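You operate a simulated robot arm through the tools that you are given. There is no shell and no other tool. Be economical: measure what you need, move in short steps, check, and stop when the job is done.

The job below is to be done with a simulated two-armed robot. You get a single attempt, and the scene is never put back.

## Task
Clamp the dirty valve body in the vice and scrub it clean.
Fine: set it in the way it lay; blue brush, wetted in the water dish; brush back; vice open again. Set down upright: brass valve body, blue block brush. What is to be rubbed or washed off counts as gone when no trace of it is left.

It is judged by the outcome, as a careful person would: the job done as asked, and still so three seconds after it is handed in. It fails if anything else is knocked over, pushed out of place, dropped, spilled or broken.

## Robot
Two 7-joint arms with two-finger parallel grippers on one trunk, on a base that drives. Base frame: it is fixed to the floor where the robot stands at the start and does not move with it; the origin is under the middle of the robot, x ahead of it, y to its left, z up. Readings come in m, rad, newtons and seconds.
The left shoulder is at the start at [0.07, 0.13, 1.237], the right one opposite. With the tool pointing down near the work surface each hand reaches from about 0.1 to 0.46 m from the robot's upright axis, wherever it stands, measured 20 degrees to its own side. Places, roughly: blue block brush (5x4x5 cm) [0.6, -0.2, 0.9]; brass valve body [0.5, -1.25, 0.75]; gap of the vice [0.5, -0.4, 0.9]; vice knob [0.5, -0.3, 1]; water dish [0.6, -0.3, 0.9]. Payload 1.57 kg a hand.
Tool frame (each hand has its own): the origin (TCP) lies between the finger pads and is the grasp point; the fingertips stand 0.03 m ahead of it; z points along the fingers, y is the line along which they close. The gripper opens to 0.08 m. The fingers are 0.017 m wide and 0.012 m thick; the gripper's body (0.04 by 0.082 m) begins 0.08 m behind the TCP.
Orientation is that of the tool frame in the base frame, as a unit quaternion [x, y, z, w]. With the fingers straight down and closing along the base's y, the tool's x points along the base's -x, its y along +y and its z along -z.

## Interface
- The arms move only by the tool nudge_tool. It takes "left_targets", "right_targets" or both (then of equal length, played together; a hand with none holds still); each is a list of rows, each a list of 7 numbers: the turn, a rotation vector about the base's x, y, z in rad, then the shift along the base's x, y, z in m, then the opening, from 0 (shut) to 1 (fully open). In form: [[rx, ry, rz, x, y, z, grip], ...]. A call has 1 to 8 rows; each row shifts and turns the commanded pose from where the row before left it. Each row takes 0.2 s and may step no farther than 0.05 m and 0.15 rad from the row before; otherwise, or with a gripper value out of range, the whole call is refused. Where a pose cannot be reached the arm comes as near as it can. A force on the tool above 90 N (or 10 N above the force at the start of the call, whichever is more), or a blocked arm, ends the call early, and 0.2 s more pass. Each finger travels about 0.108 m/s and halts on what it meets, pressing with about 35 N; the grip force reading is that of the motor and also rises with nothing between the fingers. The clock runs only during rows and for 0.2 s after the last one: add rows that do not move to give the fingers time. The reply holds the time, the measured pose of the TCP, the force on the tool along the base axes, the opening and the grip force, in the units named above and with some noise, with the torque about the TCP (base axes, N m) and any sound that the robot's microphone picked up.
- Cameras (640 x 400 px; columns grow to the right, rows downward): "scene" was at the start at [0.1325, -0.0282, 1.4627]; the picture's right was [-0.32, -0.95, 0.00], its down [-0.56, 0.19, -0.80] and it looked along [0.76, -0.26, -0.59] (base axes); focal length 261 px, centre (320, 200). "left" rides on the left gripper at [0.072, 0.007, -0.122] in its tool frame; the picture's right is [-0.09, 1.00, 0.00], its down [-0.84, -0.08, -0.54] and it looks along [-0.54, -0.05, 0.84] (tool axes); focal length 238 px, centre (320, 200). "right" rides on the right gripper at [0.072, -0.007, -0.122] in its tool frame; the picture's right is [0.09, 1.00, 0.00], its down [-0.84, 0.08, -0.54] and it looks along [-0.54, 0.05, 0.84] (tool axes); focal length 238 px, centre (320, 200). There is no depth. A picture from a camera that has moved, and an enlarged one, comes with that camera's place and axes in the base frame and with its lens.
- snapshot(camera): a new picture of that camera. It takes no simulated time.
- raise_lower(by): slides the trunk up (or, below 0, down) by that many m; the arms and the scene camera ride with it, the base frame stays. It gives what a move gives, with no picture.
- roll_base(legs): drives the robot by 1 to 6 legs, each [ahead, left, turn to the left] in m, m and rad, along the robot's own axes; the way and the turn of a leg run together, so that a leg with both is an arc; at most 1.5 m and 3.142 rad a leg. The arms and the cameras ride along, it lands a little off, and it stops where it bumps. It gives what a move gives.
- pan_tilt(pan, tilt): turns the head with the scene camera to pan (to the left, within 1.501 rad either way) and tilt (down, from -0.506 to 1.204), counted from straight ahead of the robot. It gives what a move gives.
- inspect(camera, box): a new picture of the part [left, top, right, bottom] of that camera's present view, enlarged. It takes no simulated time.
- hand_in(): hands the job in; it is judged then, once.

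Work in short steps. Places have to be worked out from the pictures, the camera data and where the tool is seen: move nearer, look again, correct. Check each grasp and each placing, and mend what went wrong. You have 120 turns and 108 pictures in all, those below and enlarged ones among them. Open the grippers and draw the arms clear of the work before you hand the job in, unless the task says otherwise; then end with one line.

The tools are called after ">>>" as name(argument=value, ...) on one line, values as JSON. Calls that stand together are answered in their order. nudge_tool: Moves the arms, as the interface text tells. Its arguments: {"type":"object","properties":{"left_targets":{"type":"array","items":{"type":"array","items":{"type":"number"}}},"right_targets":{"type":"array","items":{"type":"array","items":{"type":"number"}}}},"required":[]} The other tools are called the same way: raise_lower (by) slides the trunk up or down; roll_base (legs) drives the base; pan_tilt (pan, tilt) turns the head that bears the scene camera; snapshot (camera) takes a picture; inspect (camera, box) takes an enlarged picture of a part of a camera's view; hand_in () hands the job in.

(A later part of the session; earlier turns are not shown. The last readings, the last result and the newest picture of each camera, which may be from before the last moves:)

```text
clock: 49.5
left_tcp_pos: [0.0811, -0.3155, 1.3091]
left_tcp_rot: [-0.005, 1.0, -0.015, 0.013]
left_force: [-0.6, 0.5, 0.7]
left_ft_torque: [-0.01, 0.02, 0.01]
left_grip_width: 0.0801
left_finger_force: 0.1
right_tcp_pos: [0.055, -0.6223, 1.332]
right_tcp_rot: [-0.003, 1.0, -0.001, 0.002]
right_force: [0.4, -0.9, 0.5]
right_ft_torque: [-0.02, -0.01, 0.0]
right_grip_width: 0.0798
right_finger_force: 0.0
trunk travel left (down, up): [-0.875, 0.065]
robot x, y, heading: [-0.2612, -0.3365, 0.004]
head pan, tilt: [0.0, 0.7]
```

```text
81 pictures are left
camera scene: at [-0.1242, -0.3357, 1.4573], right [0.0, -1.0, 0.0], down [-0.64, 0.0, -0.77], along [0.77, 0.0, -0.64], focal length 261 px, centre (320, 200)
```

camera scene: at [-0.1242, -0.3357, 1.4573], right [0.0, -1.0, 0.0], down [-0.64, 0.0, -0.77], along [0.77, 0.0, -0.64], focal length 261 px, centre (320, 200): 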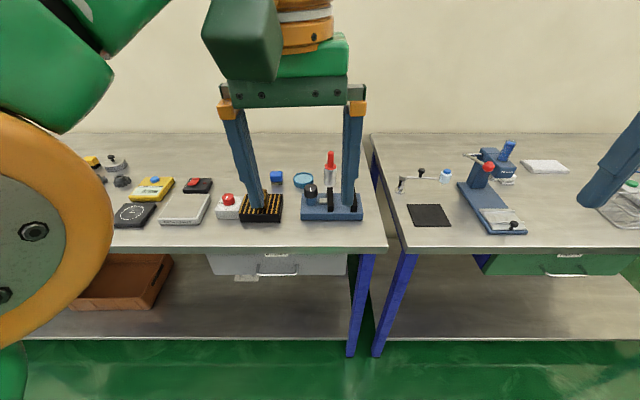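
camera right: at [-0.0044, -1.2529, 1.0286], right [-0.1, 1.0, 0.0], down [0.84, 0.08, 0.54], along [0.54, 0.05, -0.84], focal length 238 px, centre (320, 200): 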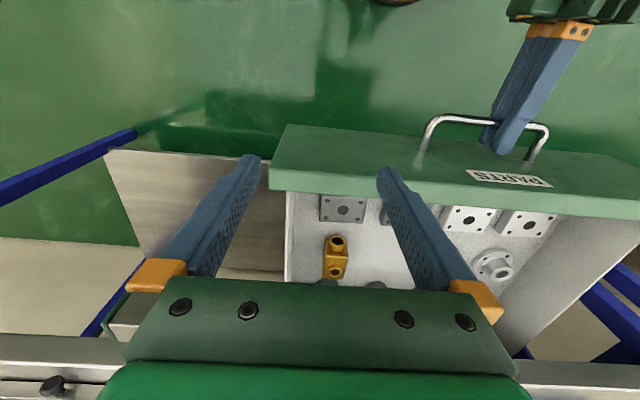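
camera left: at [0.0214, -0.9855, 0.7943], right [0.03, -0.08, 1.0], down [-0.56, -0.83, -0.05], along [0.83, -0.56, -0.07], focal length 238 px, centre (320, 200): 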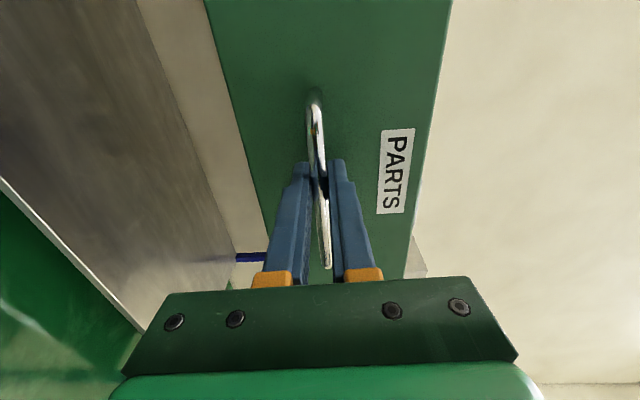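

Back at the first table. I'll drive forward to about x=0.15, y=-0.2 so the right hand can cover plate, vice, dish and brush, then look down.

>>> roll_base(legs=[[0.2, 0.13, 0], [0.2, 0, 0]])

>>> pan_tilt(pan=-0.2, tilt=1.0)

>>> snapshot(camera="scene")

>>> snapshot(camera="right")

```text
clock: 52.4
left_tcp_pos: [0.4691, -0.1806, 1.3112]
left_tcp_rot: [-0.008, 1.0, -0.014, 0.013]
left_force: [-0.6, 0.0, -0.5]
left_ft_torque: [-0.03, -0.07, -0.03]
left_grip_width: 0.0801
left_finger_force: 0.1
right_tcp_pos: [0.4452, -0.4879, 1.3329]
right_tcp_rot: [-0.005, 1.0, -0.001, 0.004]
right_force: [-0.4, -0.3, -0.4]
right_ft_torque: [-0.03, -0.04, 0.05]
right_grip_width: 0.0797
right_finger_force: 0.0
trunk travel left (down, up): [-0.875, 0.065]
robot x, y, heading: [0.1309, -0.2009, 0.008]
head pan, tilt: [0.0, 0.7]
```

```text
clock: 53.2
left_tcp_pos: [0.4751, -0.1798, 1.3105]
left_tcp_rot: [-0.007, 1.0, -0.015, 0.012]
left_force: [0.1, -0.1, -0.8]
left_ft_torque: [0.02, 0.0, -0.01]
left_grip_width: 0.08
left_finger_force: 0.0
right_tcp_pos: [0.4505, -0.488, 1.3322]
right_tcp_rot: [-0.005, 1.0, 0.0, 0.001]
right_force: [1.1, 0.2, -0.1]
right_ft_torque: [0.0, 0.0, -0.01]
right_grip_width: 0.0802
right_finger_force: 0.0
trunk travel left (down, up): [-0.875, 0.065]
robot x, y, heading: [0.1352, -0.2036, 0.009]
head pan, tilt: [-0.201, 1.0]
```

```text
80 pictures are left
camera scene: at [0.2525, -0.2159, 1.4339], right [-0.19, -0.98, 0.0], down [-0.83, 0.16, -0.54], along [0.53, -0.1, -0.84], focal length 261 px, centre (320, 200)
```

scene: 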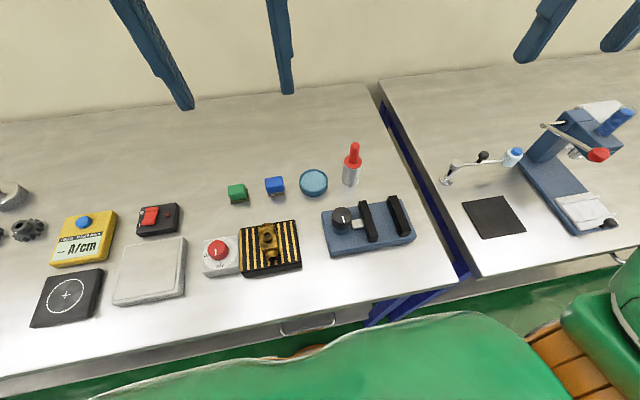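

```text
79 pictures are left
camera right: at [0.3784, -0.4954, 1.453], right [-0.1, 0.99, 0.0], down [0.83, 0.09, 0.54], along [0.54, 0.05, -0.84], focal length 238 px, centre (320, 200)
```

right: 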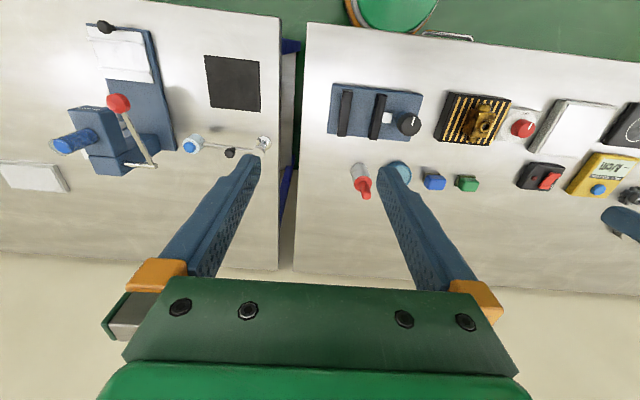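

Great top-down view. I'll enlarge the work area.

>>> inspect(camera="scene", box=[190, 135, 430, 285])

>>> inspect(camera="scene", box=[195, 210, 315, 285])

```text
2.67 times, centred on (310, 210) of scene
camera zoom: at [0.2525, -0.2159, 1.4339], right [-0.19, -0.98, 0.0], down [-0.83, 0.16, -0.54], along [0.53, -0.1, -0.84], focal length 695 px, centre (347, 173)
```

zoom: 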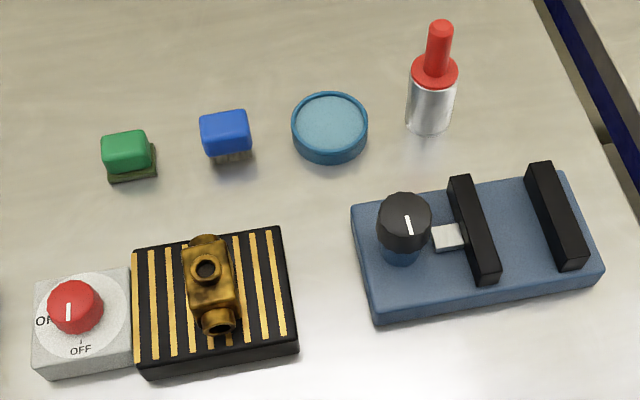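

```text
5.33 times, centred on (255, 248) of scene
camera zoom: at [0.2525, -0.2159, 1.4339], right [-0.19, -0.98, 0.0], down [-0.83, 0.16, -0.54], along [0.53, -0.1, -0.84], focal length 1391 px, centre (667, -53)
```

zoom: 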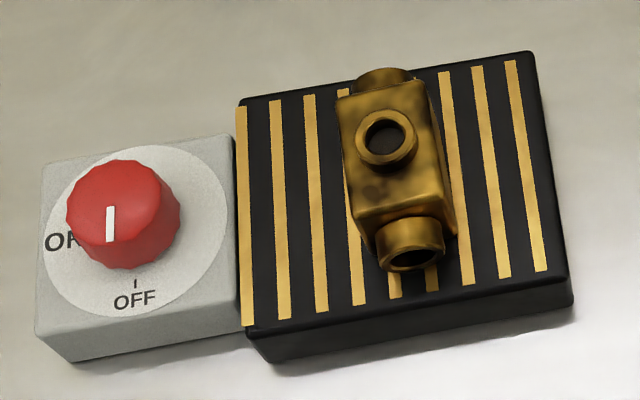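

Geometry (table ≈0.87): valve at about (0.487, -0.153) with its ports along x; vice gap y≈-0.374…-0.424, x≈0.45…0.545; vice knob at (0.50, -0.306). The plate's knob seems to point to OFF. I'll swing the left arm aside and bring the right hand above the valve for a close look.

>>> nudge_tool(left_targets=[[0, 0, 0, 0, 0.04, 0, 1], [0, 0, 0, 0, 0.04, 0, 1], [0, 0, 0, -0.01, 0.04, 0, 1], [0, 0, 0, -0.02, 0.04, 0, 1], [0, 0, 0, -0.02, 0.04, 0, 1], [0, 0, 0, -0.02, 0.04, 0, 1], [0, 0, 0, -0.02, 0.03, 0, 1], [0, 0, 0, 0, 0.03, 0, 1]], right_targets=[[0, 0, 0, 0, 0.0, -0.02, 1], [0, 0, 0, 0, 0.02, -0.02, 1], [0, 0, 0, 0, 0.04, -0.02, 1], [0, 0, 0, 0, 0.04, -0.02, 1], [0, 0, 0, 0.01, 0.04, -0.02, 1], [0, 0, 0, 0.01, 0.04, -0.02, 1], [0, 0, 0, 0.01, 0.04, -0.02, 1], [0, 0, 0, 0, 0.04, -0.02, 1]])

>>> snapshot(camera="right")

```text
clock: 55.0
left_tcp_pos: [0.4274, 0.1032, 1.285]
left_tcp_rot: [-0.008, 1.0, -0.016, 0.012]
left_force: [0.1, 0.2, -0.4]
left_ft_torque: [-0.04, 0.02, -0.03]
left_grip_width: 0.0801
left_finger_force: 0.0
left hand out of reach, approached as far as the arm can: row 6, 7, 8
right_tcp_pos: [0.5488, -0.3195, 1.2265]
right_tcp_rot: [0.0, 1.0, 0.006, 0.001]
right_force: [0.8, 0.8, 0.4]
right_ft_torque: [0.02, 0.02, 0.01]
right_grip_width: 0.0802
right_finger_force: 0.0
right hand out of reach, approached as far as the arm can: row 4, 5, 6, 7, 8
trunk travel left (down, up): [-0.875, 0.065]
robot x, y, heading: [0.1361, -0.2025, 0.011]
head pan, tilt: [-0.201, 1.0]
```

```text
76 pictures are left
camera right: at [0.4775, -0.3272, 1.3466], right [-0.09, 1.0, 0.01], down [0.84, 0.07, 0.54], along [0.54, 0.06, -0.84], focal length 238 px, centre (320, 200)
```

right: 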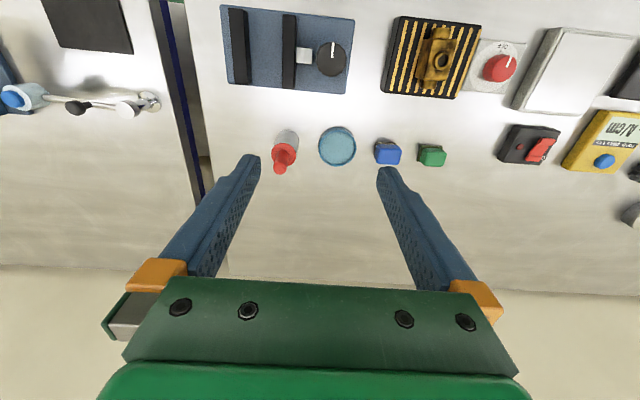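

The hand hit its reach limit at this height; lower should be easier. I'll descend and see where it ends up.

>>> nudge_tool(right_targets=[[0, 0, 0, 0, 0.02, -0.04, 1], [0, 0, 0, 0, 0.02, -0.04, 1], [0, 0, 0, 0, 0.02, -0.03, 1], [0, 0, 0, 0, 0, 0, 1]])

>>> snapshot(camera="right")

```text
clock: 56.0
left_tcp_pos: [0.4257, 0.0996, 1.2852]
left_tcp_rot: [-0.008, 1.0, -0.015, 0.013]
left_force: [-0.6, -0.1, 0.4]
left_ft_torque: [0.04, 0.0, 0.01]
left_grip_width: 0.0802
left_finger_force: 0.1
right_tcp_pos: [0.5875, -0.3169, 1.1295]
right_tcp_rot: [-0.005, 1.0, -0.001, 0.002]
right_force: [-0.3, 0.7, 0.2]
right_ft_torque: [-0.01, 0.02, 0.0]
right_grip_width: 0.08
right_finger_force: 0.0
right hand out of reach, approached as far as the arm can: row 1, 2, 3
trunk travel left (down, up): [-0.875, 0.065]
robot x, y, heading: [0.1331, -0.2052, 0.004]
head pan, tilt: [-0.201, 1.0]
```

```text
75 pictures are left
camera right: at [0.515, -0.3249, 1.2508], right [-0.1, 0.99, 0.0], down [0.83, 0.09, 0.54], along [0.54, 0.05, -0.84], focal length 238 px, centre (320, 200)
```

right: 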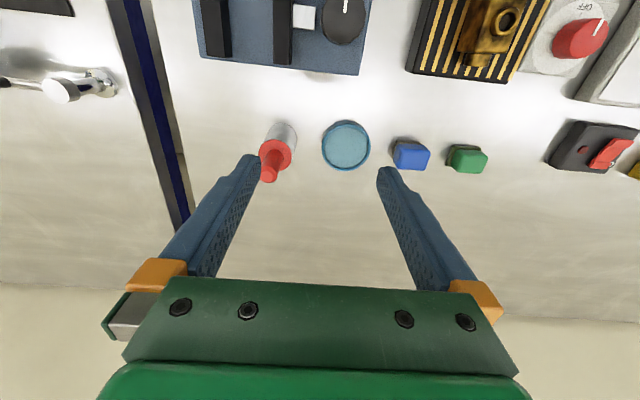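

The hand drifted outward to x≈0.588. I'll command it back toward the robot in small steps and watch its response.

>>> nudge_tool(right_targets=[[0, 0, 0, -0.03, 0, 0, 1], [0, 0, 0, -0.03, 0.02, 0, 1], [0, 0, 0, -0.02, 0.02, 0, 1], [0, 0, 0, 0, 0, 0, 1]])

```text
clock: 57.0
left_tcp_pos: [0.427, 0.1008, 1.2847]
left_tcp_rot: [-0.008, 1.0, -0.015, 0.012]
left_force: [0.3, -0.5, 0.6]
left_ft_torque: [0.0, 0.0, 0.0]
left_grip_width: 0.08
left_finger_force: 0.1
right_tcp_pos: [0.5817, -0.318, 1.1491]
right_tcp_rot: [-0.004, 1.0, -0.001, 0.002]
right_force: [0.1, -0.4, -0.6]
right_ft_torque: [0.0, 0.01, -0.01]
right_grip_width: 0.0798
right_finger_force: 0.1
right hand out of reach, approached as far as the arm can: row 1, 2, 3
trunk travel left (down, up): [-0.875, 0.065]
robot x, y, heading: [0.1361, -0.2017, 0.007]
head pan, tilt: [-0.201, 1.0]
```

The commanded point is likely crossing left of the robot's centreline. I'll bring the command back to the right side, then drive the base left 0.2 m.

>>> nudge_tool(right_targets=[[0, 0, 0, 0.02, -0.045, 0.0, 1], [0, 0, 0, 0.02, -0.045, 0.01, 1], [0, 0, 0, 0.02, -0.045, 0.01, 1], [0, 0, 0, 0.02, -0.045, 0, 1], [0, 0, 0, 0, -0.04, 0, 1], [0, 0, 0, 0, 0, 0, 1]])

```text
refused: row 2 steps farther than a row can; nothing moved
```

>>> nudge_tool(right_targets=[[0, 0, 0, 0.02, -0.04, 0.0, 1], [0, 0, 0, 0.02, -0.04, 0.01, 1], [0, 0, 0, 0.02, -0.04, 0.01, 1], [0, 0, 0, 0.02, -0.04, 0, 1], [0, 0, 0, 0, -0.04, 0, 1], [0, 0, 0, 0, 0, 0, 1]])

```text
clock: 58.4
left_tcp_pos: [0.4254, 0.0993, 1.2867]
left_tcp_rot: [-0.008, 1.0, -0.014, 0.012]
left_force: [0.6, -0.1, 0.4]
left_ft_torque: [0.03, -0.02, -0.01]
left_grip_width: 0.08
left_finger_force: 0.1
right_tcp_pos: [0.5935, -0.4912, 1.1612]
right_tcp_rot: [-0.005, 1.0, -0.001, 0.003]
right_force: [0.1, 0.1, 0.0]
right_ft_torque: [-0.01, 0.03, -0.01]
right_grip_width: 0.0799
right_finger_force: 0.1
right hand out of reach, approached as far as the arm can: row 2, 3, 4, 5
trunk travel left (down, up): [-0.875, 0.065]
robot x, y, heading: [0.1356, -0.2022, 0.012]
head pan, tilt: [-0.201, 1.0]
```

The command does follow the reached pose. I'll try moving inward and down on the right side, to find a good arm posture.

>>> nudge_tool(right_targets=[[0, 0, 0, -0.02, 0, -0.01, 1], [0, 0, 0, -0.03, 0, -0.01, 1], [0, 0, 0, -0.03, 0, -0.02, 1], [0, 0, 0, -0.03, 0, -0.02, 1], [0, 0, 0, 0, 0, 0, 1]])

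>>> snapshot(camera="scene")

```text
clock: 59.6
left_tcp_pos: [0.4258, 0.1014, 1.2858]
left_tcp_rot: [-0.008, 1.0, -0.015, 0.012]
left_force: [0.1, -0.3, 0.6]
left_ft_torque: [-0.01, -0.03, 0.02]
left_grip_width: 0.0801
left_finger_force: 0.1
right_tcp_pos: [0.4791, -0.4933, 1.1026]
right_tcp_rot: [-0.005, 1.0, -0.001, 0.002]
right_force: [0.0, 0.6, 0.2]
right_ft_torque: [-0.03, -0.02, -0.01]
right_grip_width: 0.0802
right_finger_force: 0.0
trunk travel left (down, up): [-0.875, 0.065]
robot x, y, heading: [0.137, -0.2026, 0.008]
head pan, tilt: [-0.201, 1.0]
```

```text
74 pictures are left
camera scene: at [0.2524, -0.2157, 1.4339], right [-0.19, -0.98, 0.0], down [-0.83, 0.16, -0.54], along [0.53, -0.1, -0.84], focal length 261 px, centre (320, 200)
```

scene: 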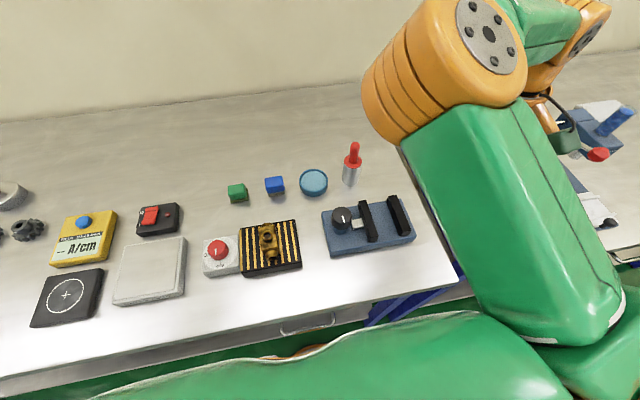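

It follows now. I'll drive the base left 0.2 m (hand rides along at z 1.10, clear of everything), then move toward the valve.

>>> roll_base(legs=[[0, 0.2, 0]])

>>> nudge_tool(right_targets=[[0, 0, 0, 0, 0.03, 0, 1], [0, 0, 0, 0, 0.04, 0, 1], [0, 0, 0, 0, 0.03, 0, 1], [0, 0, 0, 0, 0.03, 0, 1], [0, 0, 0, 0, 0, 0, 1]])

>>> snapshot(camera="right")

```text
clock: 61.2
left_tcp_pos: [0.4267, 0.299, 1.2872]
left_tcp_rot: [-0.005, 1.0, -0.012, 0.012]
left_force: [-0.8, -0.2, 0.9]
left_ft_torque: [0.04, -0.01, 0.01]
left_grip_width: 0.0801
left_finger_force: 0.1
right_tcp_pos: [0.4787, -0.2957, 1.1021]
right_tcp_rot: [-0.002, 1.0, 0.001, 0.002]
right_force: [-0.6, -0.6, -0.2]
right_ft_torque: [0.01, -0.01, 0.0]
right_grip_width: 0.0798
right_finger_force: 0.0
trunk travel left (down, up): [-0.875, 0.065]
robot x, y, heading: [0.1317, 0.0033, -0.0]
head pan, tilt: [-0.201, 1.0]
```

```text
clock: 62.5
left_tcp_pos: [0.4266, 0.3018, 1.2868]
left_tcp_rot: [-0.005, 1.0, -0.015, 0.012]
left_force: [0.4, 0.0, 0.0]
left_ft_torque: [0.0, -0.03, 0.01]
left_grip_width: 0.0801
left_finger_force: 0.1
right_tcp_pos: [0.4962, -0.2131, 1.1056]
right_tcp_rot: [0.005, 1.0, 0.008, 0.002]
right_force: [-0.4, -0.4, -0.6]
right_ft_torque: [0.03, -0.01, 0.0]
right_grip_width: 0.08
right_finger_force: 0.1
right hand out of reach, approached as far as the arm can: row 3, 4
trunk travel left (down, up): [-0.875, 0.065]
robot x, y, heading: [0.1323, -0.0005, 0.004]
head pan, tilt: [-0.201, 1.0]
```

```text
73 pictures are left
camera right: at [0.4236, -0.2214, 1.2266], right [-0.08, 1.0, 0.02], down [0.84, 0.06, 0.55], along [0.54, 0.06, -0.84], focal length 238 px, centre (320, 200)
```

right: 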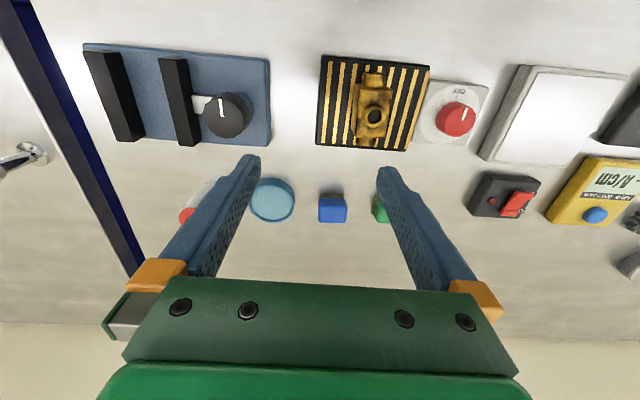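

The plate knob's mark points to OFF. I'll shift the base left 0.06 to put the hand over the valve and then check.

>>> roll_base(legs=[[0, 0.065, 0]])

>>> nudge_tool(right_targets=[[0, 0, 0, 0, 0, -0.03, 1], [0, 0, 0, 0, 0, -0.03, 1], [0, 0, 0, 0, 0, 0, 1]])

>>> snapshot(camera="right")

```text
clock: 63.4
left_tcp_pos: [0.4266, 0.3563, 1.288]
left_tcp_rot: [-0.005, 1.0, -0.011, 0.012]
left_force: [0.8, -0.6, 1.1]
left_ft_torque: [0.12, -0.04, 0.0]
left_grip_width: 0.0802
left_finger_force: 0.0
right_tcp_pos: [0.4963, -0.1583, 1.1022]
right_tcp_rot: [0.004, 1.0, 0.012, 0.0]
right_force: [-0.4, -0.7, -0.8]
right_ft_torque: [0.08, 0.03, -0.01]
right_grip_width: 0.0797
right_finger_force: 0.0
trunk travel left (down, up): [-0.875, 0.065]
robot x, y, heading: [0.1345, 0.0649, 0.002]
head pan, tilt: [-0.201, 1.0]
```

```text
clock: 64.2
left_tcp_pos: [0.425, 0.3657, 1.2858]
left_tcp_rot: [-0.005, 1.0, -0.015, 0.011]
left_force: [0.4, 0.0, 0.1]
left_ft_torque: [0.01, -0.01, 0.05]
left_grip_width: 0.08
left_finger_force: 0.1
right_tcp_pos: [0.4936, -0.1509, 1.0427]
right_tcp_rot: [0.006, 1.0, 0.007, 0.0]
right_force: [-0.7, 0.3, -0.5]
right_ft_torque: [0.01, -0.03, -0.01]
right_grip_width: 0.0801
right_finger_force: 0.0
trunk travel left (down, up): [-0.875, 0.065]
robot x, y, heading: [0.1335, 0.0658, 0.003]
head pan, tilt: [-0.201, 1.0]
```

```text
72 pictures are left
camera right: at [0.4225, -0.1586, 1.1635], right [-0.08, 1.0, 0.01], down [0.84, 0.06, 0.54], along [0.54, 0.06, -0.84], focal length 238 px, centre (320, 200)
```

right: 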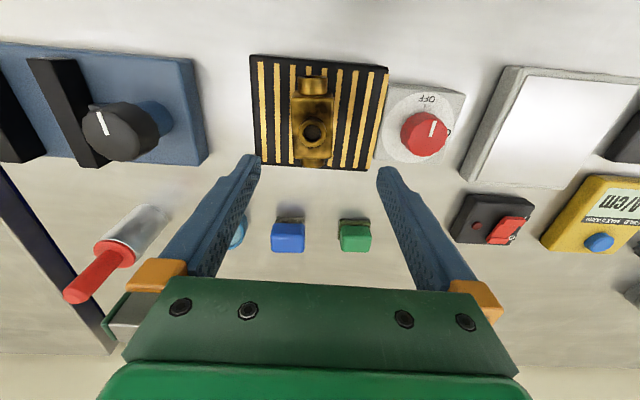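

Valve's top port estimates at (0.485, -0.155). I'll enlarge to see dirt and geometry.

>>> inspect(camera="right", box=[235, 45, 475, 195])

```text
2.67 times, centred on (355, 120) of right
camera zoom: at [0.4225, -0.1586, 1.1635], right [-0.08, 1.0, 0.01], down [0.84, 0.06, 0.54], along [0.54, 0.06, -0.84], focal length 636 px, centre (227, 413)
```

zoom: 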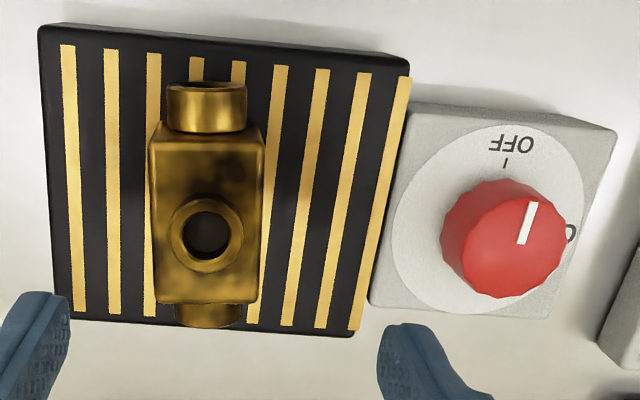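

The port is ~22 mm wide, body ~38 mm. I'll grasp by the top port: align (-8 mm x, -4 mm y), narrow the fingers, and descend to TCP z≈0.995.

>>> nudge_tool(right_targets=[[0, 0, 0, -0.008, -0.004, 0, 0.6], [0, 0, 0, 0, 0, -0.025, 0.6], [0, 0, 0, 0, 0, -0.02, 0.6], [0, 0, 0, 0, 0, 0, 0.6]])

>>> inspect(camera="right", box=[200, 60, 440, 210])

```text
clock: 65.2
left_tcp_pos: [0.4262, 0.3651, 1.2871]
left_tcp_rot: [-0.005, 1.0, -0.015, 0.012]
left_force: [0.5, 0.8, 0.2]
left_ft_torque: [0.02, -0.04, -0.01]
left_grip_width: 0.0798
left_finger_force: 0.0
right_tcp_pos: [0.4864, -0.1529, 0.9986]
right_tcp_rot: [0.005, 1.0, 0.008, 0.0]
right_force: [0.1, -0.1, -0.4]
right_ft_torque: [0.02, -0.01, -0.02]
right_grip_width: 0.0478
right_finger_force: 0.0
trunk travel left (down, up): [-0.875, 0.065]
robot x, y, heading: [0.133, 0.0664, 0.006]
head pan, tilt: [-0.201, 1.0]
```

```text
2.67 times, centred on (320, 135) of right
camera zoom: at [0.4138, -0.1612, 1.1192], right [-0.08, 1.0, 0.02], down [0.84, 0.06, 0.54], along [0.54, 0.06, -0.84], focal length 636 px, centre (320, 373)
```

zoom: 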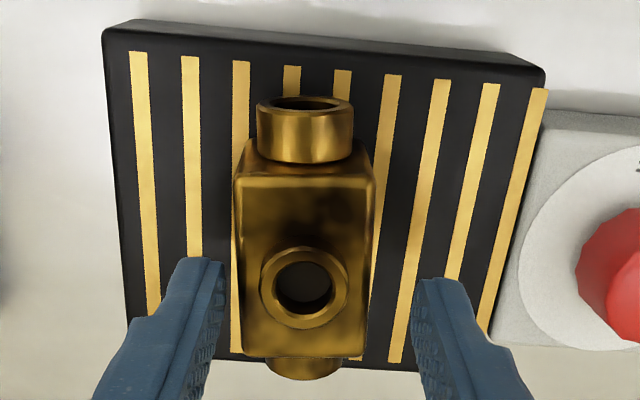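

I'll check fingertip height relative to the port from the scene camera.

>>> pan_tilt(pan=-0.6, tilt=0.8)

>>> snapshot(camera="scene")

```text
clock: 66.1
left_tcp_pos: [0.4263, 0.3655, 1.2857]
left_tcp_rot: [-0.005, 1.0, -0.016, 0.012]
left_force: [0.3, -0.2, -0.2]
left_ft_torque: [0.02, -0.01, -0.01]
left_grip_width: 0.0802
left_finger_force: 0.1
right_tcp_pos: [0.4867, -0.1527, 0.9978]
right_tcp_rot: [0.005, 1.0, 0.007, 0.0]
right_force: [0.4, 0.5, 0.1]
right_ft_torque: [-0.01, 0.01, -0.02]
right_grip_width: 0.0482
right_finger_force: 0.0
trunk travel left (down, up): [-0.875, 0.065]
robot x, y, heading: [0.1332, 0.0638, 0.003]
head pan, tilt: [-0.6, 0.799]
```

```text
69 pictures are left
camera scene: at [0.2496, 0.0189, 1.4489], right [-0.56, -0.83, 0.0], down [-0.59, 0.4, -0.7], along [0.58, -0.39, -0.72], focal length 261 px, centre (320, 200)
```

scene: 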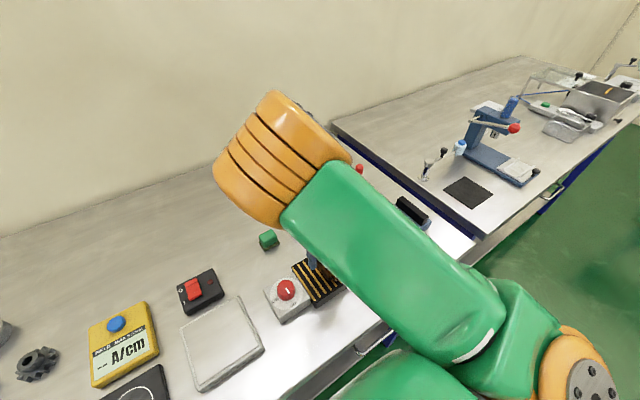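

The arm blocks that view. I'll probe instead: close the fingers here; the width shows whether I have port (≈22 mm) or nothing.

>>> nudge_tool(right_targets=[[0, 0, 0, 0, 0, 0, 0.3], [0, 0, 0, 0, 0, 0, 0.2], [0, 0, 0, 0, 0, 0, 0.2]])

>>> inspect(camera="right", box=[200, 60, 440, 210])

```text
clock: 66.9
left_tcp_pos: [0.4261, 0.366, 1.2855]
left_tcp_rot: [-0.005, 1.0, -0.015, 0.013]
left_force: [-0.3, 0.1, -0.3]
left_ft_torque: [0.01, -0.04, 0.03]
left_grip_width: 0.0802
left_finger_force: 0.0
right_tcp_pos: [0.4858, -0.1534, 0.9999]
right_tcp_rot: [0.005, 1.0, 0.008, 0.0]
right_force: [0.3, -1.2, 1.3]
right_ft_torque: [0.07, 0.02, 0.04]
right_grip_width: 0.0334
right_finger_force: 34.6
trunk travel left (down, up): [-0.875, 0.065]
robot x, y, heading: [0.1334, 0.0659, 0.001]
head pan, tilt: [-0.6, 0.799]
```

```text
2.67 times, centred on (320, 135) of right
camera zoom: at [0.4141, -0.1612, 1.1193], right [-0.08, 1.0, 0.02], down [0.84, 0.06, 0.54], along [0.54, 0.06, -0.84], focal length 636 px, centre (320, 373)
```

zoom: 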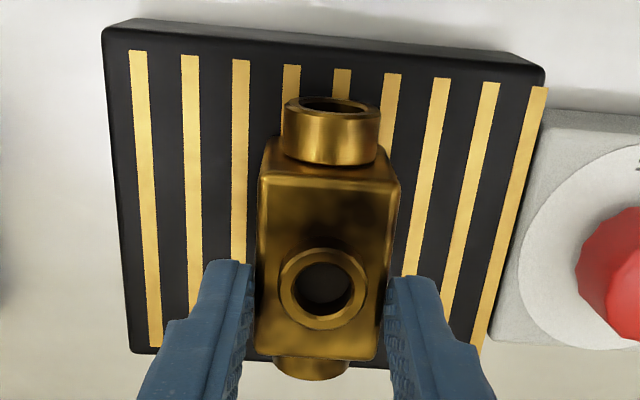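

It gripped the body itself (33.4 mm wide), so the tips are below the body's top. I'll open, raise 1.5 cm, and close on the port.

>>> nudge_tool(right_targets=[[0, 0, 0, 0, 0, 0, 0.5], [0, 0, 0, 0, 0, 0, 0.55], [0, 0, 0, 0, 0, 0.015, 0.55], [0, 0, 0, 0, 0, 0, 0.25], [0, 0, 0, 0, 0, 0, 0.2], [0, 0, 0, 0, 0, 0, 0.2]])

>>> inspect(camera="right", box=[200, 60, 440, 210])

```text
clock: 68.3
left_tcp_pos: [0.4261, 0.3661, 1.2852]
left_tcp_rot: [-0.005, 1.0, -0.015, 0.013]
left_force: [-0.1, 0.3, -0.2]
left_ft_torque: [0.0, 0.01, 0.02]
left_grip_width: 0.0801
left_finger_force: 0.0
right_tcp_pos: [0.4857, -0.1532, 1.0137]
right_tcp_rot: [0.005, 1.0, 0.009, 0.0]
right_force: [-0.3, 1.1, 0.3]
right_ft_torque: [-0.02, 0.01, 0.0]
right_grip_width: 0.0159
right_finger_force: 0.1
trunk travel left (down, up): [-0.875, 0.065]
robot x, y, heading: [0.1324, 0.063, 0.002]
head pan, tilt: [-0.6, 0.799]
```

```text
2.67 times, centred on (320, 135) of right
camera zoom: at [0.4142, -0.1614, 1.1345], right [-0.08, 1.0, 0.02], down [0.84, 0.06, 0.54], along [0.54, 0.06, -0.84], focal length 636 px, centre (320, 373)
```

zoom: 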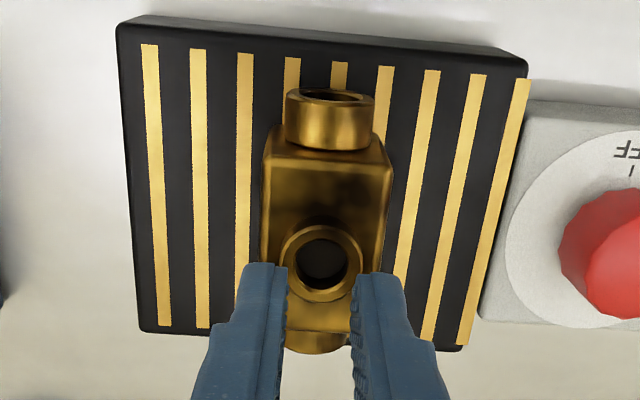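

Missed: the tips are above the port now. I'll open, lower 8 mm, shift 4 mm toward me, and close.

>>> nudge_tool(right_targets=[[0, 0, 0, 0, 0, 0, 0.5], [0, 0, 0, -0.004, 0.001, 0, 0.5], [0, 0, 0, 0, 0, -0.008, 0.5], [0, 0, 0, 0, 0, 0, 0.25], [0, 0, 0, 0, 0, 0, 0.15], [0, 0, 0, 0, 0, 0, 0.15]])

```text
clock: 69.7
left_tcp_pos: [0.4265, 0.367, 1.2852]
left_tcp_rot: [-0.006, 1.0, -0.015, 0.013]
left_force: [-1.1, 0.4, -0.3]
left_ft_torque: [0.02, 0.01, -0.01]
left_grip_width: 0.08
left_finger_force: 0.1
right_tcp_pos: [0.4831, -0.1531, 1.0073]
right_tcp_rot: [0.004, 1.0, 0.009, -0.001]
right_force: [-0.4, -0.1, 0.2]
right_ft_torque: [-0.02, 0.08, -0.01]
right_grip_width: 0.0211
right_finger_force: 34.5
trunk travel left (down, up): [-0.875, 0.065]
robot x, y, heading: [0.1314, 0.0604, 0.005]
head pan, tilt: [-0.6, 0.799]
```

Port gripped (21 mm). For a better bite I'll reopen slightly, go 3 mm lower, and re-close.

>>> nudge_tool(right_targets=[[0, 0, 0, 0, 0, 0, 0.36], [0, 0, 0, 0, 0, -0.003, 0.36], [0, 0, 0, 0, 0, 0, 0.15], [0, 0, 0, 0, 0, 0, 0.1], [0, 0, 0, 0, 0, 0, 0.1]])

>>> inspect(camera="right", box=[200, 60, 440, 210])

```text
clock: 70.9
left_tcp_pos: [0.4257, 0.3668, 1.2865]
left_tcp_rot: [-0.005, 1.0, -0.015, 0.012]
left_force: [0.2, -0.6, 0.4]
left_ft_torque: [0.02, 0.01, 0.02]
left_grip_width: 0.0798
left_finger_force: 0.0
right_tcp_pos: [0.4836, -0.1539, 1.0045]
right_tcp_rot: [0.005, 1.0, 0.008, 0.0]
right_force: [1.5, -0.5, 4.9]
right_ft_torque: [-0.18, -0.02, -0.03]
right_grip_width: 0.021
right_finger_force: 34.5
trunk travel left (down, up): [-0.875, 0.065]
robot x, y, heading: [0.1322, 0.0649, 0.006]
head pan, tilt: [-0.6, 0.799]
```

```text
2.67 times, centred on (320, 135) of right
camera zoom: at [0.411, -0.1624, 1.1254], right [-0.08, 1.0, 0.01], down [0.84, 0.06, 0.54], along [0.54, 0.06, -0.84], focal length 636 px, centre (320, 373)
```

zoom: 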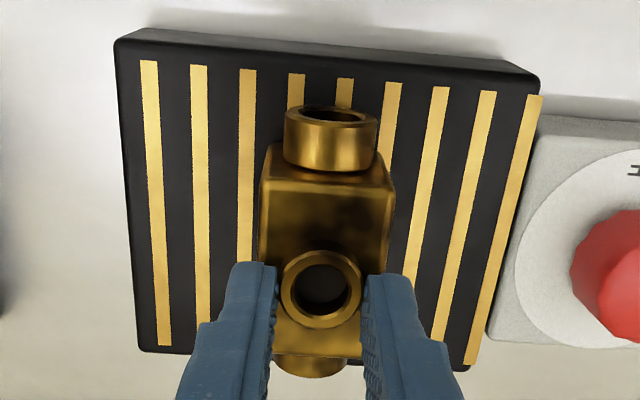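

Fingertips rest on the body top (≈0.974) with a firm port grip. Lifting 10 cm slowly.

>>> nudge_tool(right_targets=[[0, 0, 0, 0, 0, 0.01, 0.1], [0, 0, 0, 0, 0, 0.02, 0.1], [0, 0, 0, 0, 0, 0.025, 0.1], [0, 0, 0, 0, 0, 0.025, 0.1], [0, 0, 0, 0, 0, 0.02, 0.1]])

>>> snapshot(camera="right")

>>> pan_tilt(pan=-0.5, tilt=1.1)

>>> snapshot(camera="scene")

```text
clock: 72.1
left_tcp_pos: [0.4258, 0.3668, 1.2861]
left_tcp_rot: [-0.006, 1.0, -0.014, 0.012]
left_force: [0.5, 0.2, 0.5]
left_ft_torque: [-0.01, -0.03, -0.03]
left_grip_width: 0.08
left_finger_force: 0.1
right_tcp_pos: [0.4813, -0.1594, 1.1013]
right_tcp_rot: [0.011, 1.0, 0.014, -0.002]
right_force: [-0.2, 0.0, -4.0]
right_ft_torque: [0.0, -0.04, 0.02]
right_grip_width: 0.0211
right_finger_force: 34.8
right hand out of reach, approached as far as the arm can: row 1
trunk travel left (down, up): [-0.875, 0.065]
robot x, y, heading: [0.133, 0.0644, 0.006]
head pan, tilt: [-0.6, 0.799]
```

```text
65 pictures are left
camera right: at [0.4116, -0.1674, 1.2219], right [-0.07, 1.0, 0.03], down [0.84, 0.04, 0.54], along [0.54, 0.06, -0.84], focal length 238 px, centre (320, 200)
```

right: 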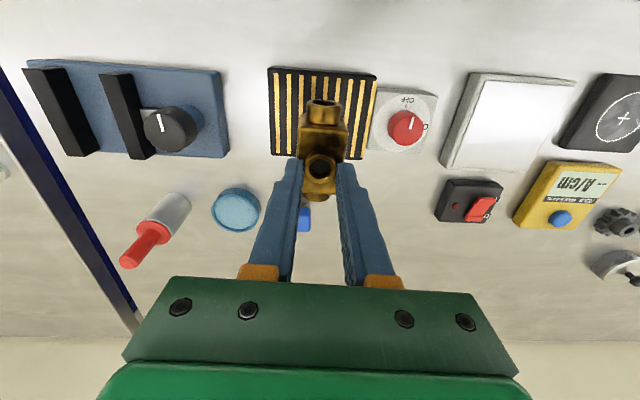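

```text
clock: 72.9
left_tcp_pos: [0.4271, 0.3653, 1.2859]
left_tcp_rot: [-0.005, 1.0, -0.015, 0.013]
left_force: [-0.3, -0.1, -0.9]
left_ft_torque: [0.02, -0.01, -0.02]
left_grip_width: 0.0801
left_finger_force: 0.2
right_tcp_pos: [0.4843, -0.1567, 1.1032]
right_tcp_rot: [0.009, 1.0, 0.016, 0.001]
right_force: [-0.5, 0.3, -4.3]
right_ft_torque: [0.01, -0.01, -0.03]
right_grip_width: 0.0213
right_finger_force: 33.6
trunk travel left (down, up): [-0.875, 0.065]
robot x, y, heading: [0.131, 0.0634, 0.005]
head pan, tilt: [-0.499, 1.1]
```

```text
64 pictures are left
camera scene: at [0.2393, 0.0337, 1.4272], right [-0.48, -0.88, 0.0], down [-0.78, 0.42, -0.45], along [0.4, -0.22, -0.89], focal length 261 px, centre (320, 200)
```

scene: 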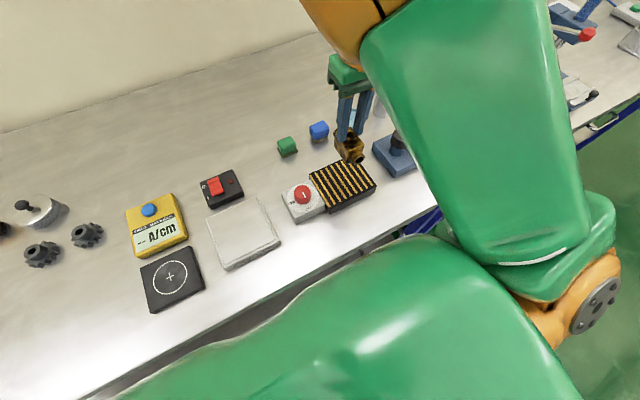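

Valve held (≈0.43 kg). I'll drive the base right 0.24 m to bring it over the vice gap.

>>> roll_base(legs=[[0, -0.24, 0]])

>>> snapshot(camera="right")

```text
clock: 74.7
left_tcp_pos: [0.429, 0.1279, 1.2848]
left_tcp_rot: [-0.001, 1.0, -0.016, 0.013]
left_force: [-0.8, -0.1, 0.5]
left_ft_torque: [-0.01, 0.02, -0.01]
left_grip_width: 0.08
left_finger_force: 0.1
right_tcp_pos: [0.4822, -0.3973, 1.1019]
right_tcp_rot: [0.013, 1.0, 0.013, 0.0]
right_force: [0.1, -0.1, -3.2]
right_ft_torque: [-0.03, -0.02, -0.02]
right_grip_width: 0.0212
right_finger_force: 34.9
trunk travel left (down, up): [-0.875, 0.065]
robot x, y, heading: [0.1298, -0.1771, -0.003]
head pan, tilt: [-0.499, 1.1]
```

```text
63 pictures are left
camera right: at [0.4105, -0.4056, 1.2235], right [-0.06, 1.0, 0.03], down [0.84, 0.04, 0.54], along [0.54, 0.06, -0.84], focal length 238 px, centre (320, 200)
```

right: 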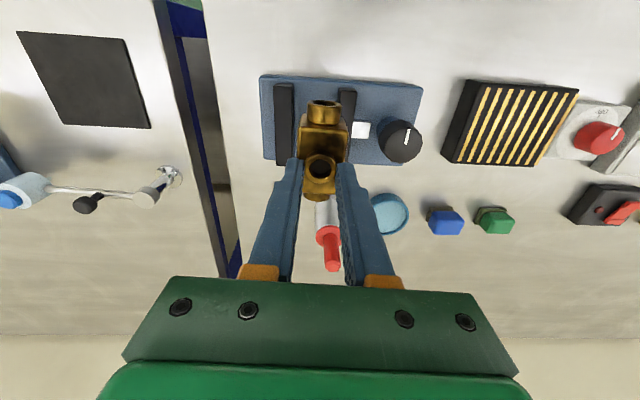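

I'll enlarge to locate the jaws relative to the valve.

>>> inspect(camera="right", box=[240, 60, 440, 185])

```text
3.20 times, centred on (340, 122) of right
camera zoom: at [0.4105, -0.4056, 1.2235], right [-0.06, 1.0, 0.03], down [0.84, 0.04, 0.54], along [0.54, 0.06, -0.84], focal length 763 px, centre (256, 448)
```

zoom: 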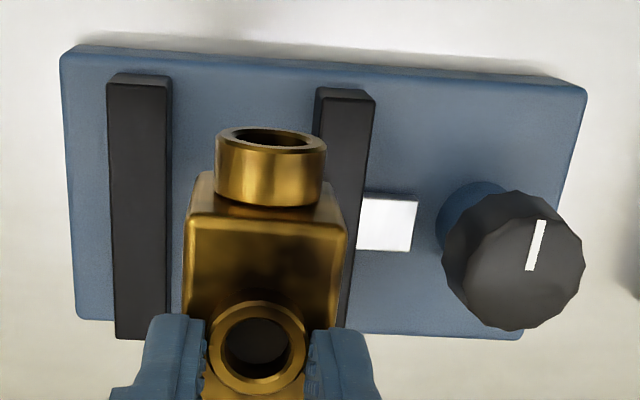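

Jaw faces: y -0.4245 and -0.3735, x 0.45–0.54, so the gap centre is (0.496, -0.399). I'll correct the small yaw/tilt, centre, and lower partway.

>>> nudge_tool(right_targets=[[-0.005, 0, 0.008, 0.006, -0.001, 0, 0.1], [-0.005, 0, 0.008, 0.006, -0.001, 0, 0.1], [0, 0, 0, 0, 0, -0.02, 0.1], [0, 0, 0, 0, 0, -0.02, 0.1], [0, 0, 0, 0, 0, 0, 0.1]])

>>> inspect(camera="right", box=[220, 30, 460, 180])

```text
clock: 75.9
left_tcp_pos: [0.4301, 0.1229, 1.2861]
left_tcp_rot: [-0.002, 1.0, -0.014, 0.012]
left_force: [0.1, -0.1, -1.1]
left_ft_torque: [0.01, 0.0, 0.0]
left_grip_width: 0.08
left_finger_force: 0.0
right_tcp_pos: [0.4932, -0.4002, 1.0627]
right_tcp_rot: [0.008, 1.0, 0.011, -0.001]
right_force: [0.3, -0.1, -4.2]
right_ft_torque: [0.01, -0.01, -0.01]
right_grip_width: 0.021
right_finger_force: 34.5
trunk travel left (down, up): [-0.875, 0.065]
robot x, y, heading: [0.1345, -0.1807, -0.003]
head pan, tilt: [-0.499, 1.1]
```

```text
2.67 times, centred on (340, 105) of right
camera zoom: at [0.4212, -0.4092, 1.1824], right [-0.08, 1.0, 0.02], down [0.84, 0.05, 0.54], along [0.54, 0.06, -0.84], focal length 636 px, centre (267, 453)
```

zoom: 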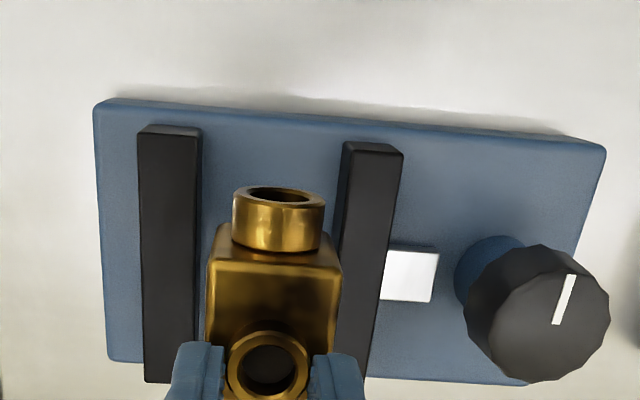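

Well aligned. Lowering further in small steps, watching force.

>>> nudge_tool(right_targets=[[0, 0, 0, 0, 0, -0.012, 0.1], [0, 0, 0, 0, 0, -0.012, 0.1], [0, 0, 0, 0, 0, -0.012, 0.1], [0, 0, 0, 0, 0, 0, 0.1]])

>>> snapshot(camera="right")

```text
clock: 76.9
left_tcp_pos: [0.4276, 0.1233, 1.2858]
left_tcp_rot: [-0.002, 1.0, -0.015, 0.012]
left_force: [0.1, -0.4, -0.6]
left_ft_torque: [0.0, 0.02, -0.03]
left_grip_width: 0.0801
left_finger_force: 0.0
right_tcp_pos: [0.4959, -0.4017, 1.025]
right_tcp_rot: [0.006, 1.0, 0.009, 0.0]
right_force: [0.0, 0.0, -3.2]
right_ft_torque: [-0.05, 0.01, 0.0]
right_grip_width: 0.0212
right_finger_force: 34.6
trunk travel left (down, up): [-0.875, 0.065]
robot x, y, heading: [0.1364, -0.1781, 0.003]
head pan, tilt: [-0.499, 1.1]
```

```text
60 pictures are left
camera right: at [0.4236, -0.41, 1.1466], right [-0.08, 1.0, 0.02], down [0.84, 0.06, 0.54], along [0.54, 0.06, -0.84], focal length 238 px, centre (320, 200)
```

right: 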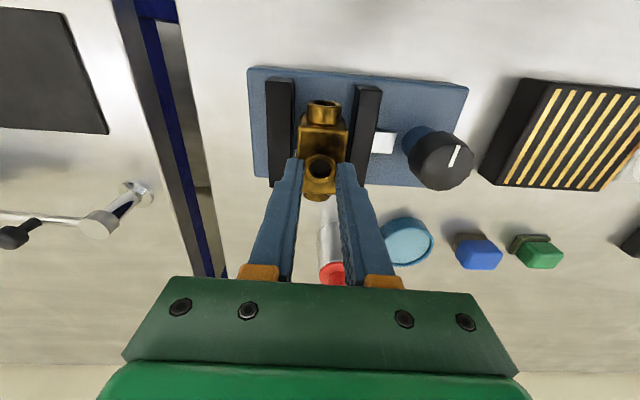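

Valve is entering the gap cleanly. Continue down in 5 mm steps to find the vice bed.

>>> nudge_tool(right_targets=[[0, 0, 0, 0, 0.001, -0.006, 0.1], [0, 0, 0, 0, 0, -0.006, 0.1], [0, 0, 0, 0, 0, -0.004, 0.1], [0, 0, 0, 0, 0, 0, 0.1]])

```text
clock: 77.9
left_tcp_pos: [0.4297, 0.1227, 1.2864]
left_tcp_rot: [-0.001, 1.0, -0.014, 0.012]
left_force: [0.1, 0.0, 0.6]
left_ft_torque: [0.0, 0.0, 0.0]
left_grip_width: 0.0802
left_finger_force: 0.0
right_tcp_pos: [0.4945, -0.4023, 1.0093]
right_tcp_rot: [0.005, 1.0, 0.01, 0.001]
right_force: [0.2, -0.1, -2.7]
right_ft_torque: [-0.01, 0.01, 0.02]
right_grip_width: 0.0215
right_finger_force: 34.1
trunk travel left (down, up): [-0.875, 0.065]
robot x, y, heading: [0.1331, -0.1774, -0.005]
head pan, tilt: [-0.499, 1.1]
```

>>> nudge_tool(right_targets=[[0, 0, 0, 0, 0.002, -0.004, 0.1], [0, 0, 0, 0, 0, -0.004, 0.1], [0, 0, 0, 0, 0, 0, 0.1]])

>>> inspect(camera="right", box=[220, 30, 460, 180])

```text
clock: 78.7
left_tcp_pos: [0.4293, 0.1229, 1.2853]
left_tcp_rot: [-0.002, 1.0, -0.015, 0.012]
left_force: [0.9, 0.5, 0.6]
left_ft_torque: [-0.02, 0.0, -0.01]
left_grip_width: 0.0799
left_finger_force: 0.1
right_tcp_pos: [0.493, -0.3998, 1.0018]
right_tcp_rot: [0.005, 1.0, 0.009, 0.0]
right_force: [-0.2, 0.4, -3.1]
right_ft_torque: [0.03, -0.03, -0.01]
right_grip_width: 0.0214
right_finger_force: 34.3
trunk travel left (down, up): [-0.875, 0.065]
robot x, y, heading: [0.135, -0.1786, -0.002]
head pan, tilt: [-0.499, 1.1]
```

```text
2.67 times, centred on (340, 105) of right
camera zoom: at [0.4219, -0.4086, 1.1221], right [-0.08, 1.0, 0.02], down [0.84, 0.06, 0.54], along [0.54, 0.06, -0.84], focal length 636 px, centre (267, 453)
```

zoom: 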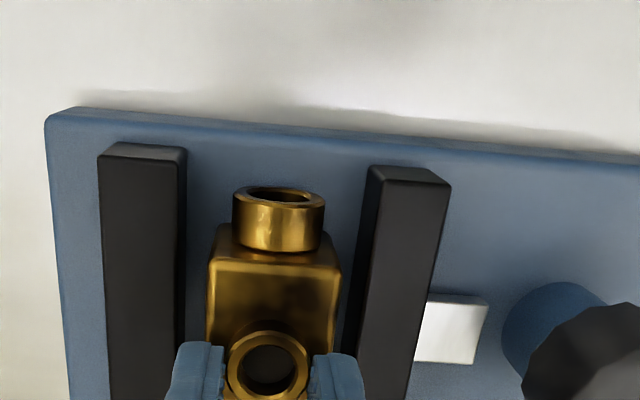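

Still no contact; the gap is centred. Continue down.

>>> nudge_tool(right_targets=[[0, 0, 0, 0, 0, -0.004, 0.1], [0, 0, 0, 0, 0, -0.004, 0.1], [0, 0, 0, 0, 0, 0, 0.1]])

>>> nudge_tool(right_targets=[[0, 0, 0, 0, 0, -0.003, 0.1], [0, 0, 0, 0, 0, -0.003, 0.1], [0, 0, 0, 0, 0, 0, 0.1]])

```text
clock: 79.5
left_tcp_pos: [0.4224, 0.127, 1.2865]
left_tcp_rot: [-0.001, 1.0, -0.017, 0.015]
left_force: [0.4, 0.2, -0.3]
left_ft_torque: [0.0, -0.02, 0.04]
left_grip_width: 0.08
left_finger_force: 0.0
right_tcp_pos: [0.4923, -0.3979, 0.9991]
right_tcp_rot: [0.006, 1.0, 0.005, 0.008]
right_force: [19.7, -11.8, 77.7]
right_ft_torque: [-1.03, -0.02, 0.26]
right_grip_width: 0.0213
right_finger_force: 34.4
trunk travel left (down, up): [-0.875, 0.065]
robot x, y, heading: [0.1337, -0.1767, 0.001]
head pan, tilt: [-0.499, 1.1]
```

```text
clock: 79.8
left_tcp_pos: [0.4202, 0.1292, 1.285]
left_tcp_rot: [-0.002, 1.0, -0.017, 0.017]
left_force: [-0.4, -0.2, -0.8]
left_ft_torque: [-0.02, -0.02, -0.04]
left_grip_width: 0.0802
left_finger_force: 0.0
right_tcp_pos: [0.4919, -0.3993, 0.9999]
right_tcp_rot: [0.006, 1.0, 0.003, 0.012]
right_force: [0.1, -0.2, 36.6]
right_ft_torque: [-0.16, 1.1, -0.01]
right_grip_width: 0.0212
right_finger_force: 35.1
trunk travel left (down, up): [-0.875, 0.065]
robot x, y, heading: [0.1343, -0.1747, 0.001]
head pan, tilt: [-0.499, 1.1]
stopped in row 1 (right hand): the force on the tool passed its limit at 94 N (the readings are from after the stop); the commanded pose is now the measured one
```

Bed contact at TCP z≈1.000. I'll relieve the press by ~2 mm and level the tool, then check.

>>> nudge_tool(right_targets=[[0, 0, 0, 0, 0, 0.001, 0.1], [0, 0, 0, 0, 0, 0.0005, 0.1], [0, 0, 0, 0, 0, 0, 0.1]])

>>> inspect(camera="right", box=[220, 30, 460, 180])

```text
clock: 80.6
left_tcp_pos: [0.4233, 0.1267, 1.2859]
left_tcp_rot: [-0.002, 1.0, -0.017, 0.015]
left_force: [-0.4, 0.0, -0.4]
left_ft_torque: [0.0, 0.01, -0.03]
left_grip_width: 0.0799
left_finger_force: 0.1
right_tcp_pos: [0.4932, -0.398, 1.0006]
right_tcp_rot: [0.005, 1.0, 0.005, 0.009]
right_force: [1.4, -0.9, 30.5]
right_ft_torque: [-0.57, 0.15, 0.01]
right_grip_width: 0.0215
right_finger_force: 34.4
trunk travel left (down, up): [-0.875, 0.065]
robot x, y, heading: [0.1345, -0.1801, -0.002]
head pan, tilt: [-0.499, 1.1]
```

```text
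2.67 times, centred on (340, 105) of right
camera zoom: at [0.4185, -0.406, 1.1194], right [-0.08, 1.0, 0.01], down [0.83, 0.06, 0.56], along [0.56, 0.05, -0.83], focal length 636 px, centre (267, 453)
```

zoom: 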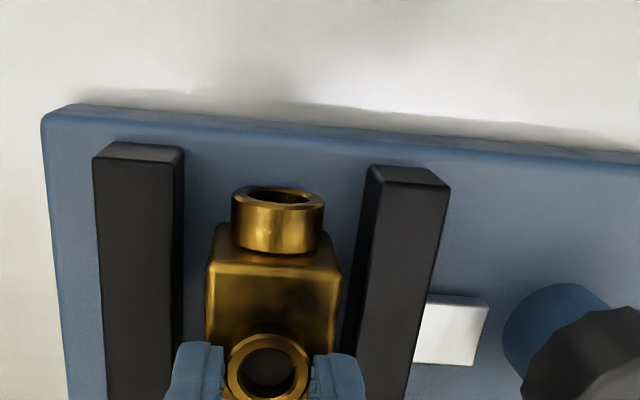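

Jaw tops triangulate to ≈0.94, 3 cm below the fingertips, so opening is safe. Releasing and rising.

>>> nudge_tool(right_targets=[[0, 0, 0, 0, 0, 0, 0.3], [0, 0, 0, 0, 0, 0, 0.42], [0, 0, 0, 0, 0, 0.01, 0.42], [0, 0, 0, 0, 0, 0.03, 0.5], [0, 0, 0, 0, 0, 0.04, 1], [0, 0, 0, 0, 0, 0.02, 1]])

>>> snapshot(camera="right")

```text
clock: 82.0
left_tcp_pos: [0.4288, 0.1225, 1.2866]
left_tcp_rot: [-0.002, 1.0, -0.014, 0.013]
left_force: [0.3, -0.6, -0.1]
left_ft_torque: [0.04, 0.03, -0.03]
left_grip_width: 0.0799
left_finger_force: 0.2
right_tcp_pos: [0.4945, -0.4067, 1.0961]
right_tcp_rot: [0.011, 1.0, 0.011, 0.001]
right_force: [-0.1, 0.8, 0.4]
right_ft_torque: [0.02, 0.04, 0.01]
right_grip_width: 0.0799
right_finger_force: 0.0
trunk travel left (down, up): [-0.875, 0.065]
robot x, y, heading: [0.1319, -0.1767, -0.007]
head pan, tilt: [-0.499, 1.1]
```

```text
57 pictures are left
camera right: at [0.4222, -0.4155, 1.2152], right [-0.07, 1.0, 0.02], down [0.84, 0.05, 0.55], along [0.54, 0.06, -0.84], focal length 238 px, centre (320, 200)
```

right: 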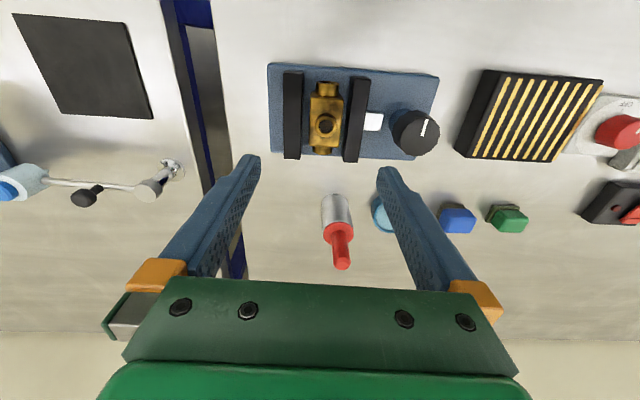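

The valve stands upright in the open vice. Next the vice knob: I'll drive left ≈0.1 m to put the hand over it.

>>> roll_base(legs=[[0, 0.1, 0]])

>>> snapshot(camera="right")

```text
clock: 83.2
left_tcp_pos: [0.4295, 0.2153, 1.2878]
left_tcp_rot: [-0.002, 1.0, -0.012, 0.013]
left_force: [-0.1, -0.7, 0.2]
left_ft_torque: [0.05, -0.01, 0.0]
left_grip_width: 0.0801
left_finger_force: 0.0
right_tcp_pos: [0.4961, -0.3139, 1.0966]
right_tcp_rot: [0.011, 1.0, 0.016, 0.007]
right_force: [-1.4, -0.8, 0.4]
right_ft_torque: [0.06, 0.02, -0.02]
right_grip_width: 0.0797
right_finger_force: 0.1
trunk travel left (down, up): [-0.875, 0.065]
robot x, y, heading: [0.1351, -0.0763, -0.007]
head pan, tilt: [-0.499, 1.1]
```

```text
56 pictures are left
camera right: at [0.4217, -0.3224, 1.2155], right [-0.07, 1.0, 0.03], down [0.83, 0.04, 0.56], along [0.55, 0.06, -0.83], focal length 238 px, centre (320, 200)
```

right: 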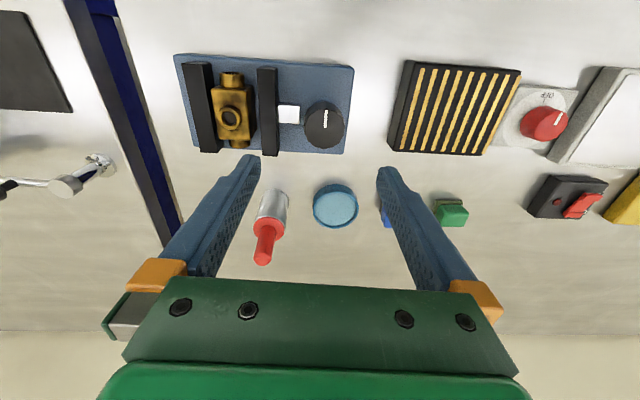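

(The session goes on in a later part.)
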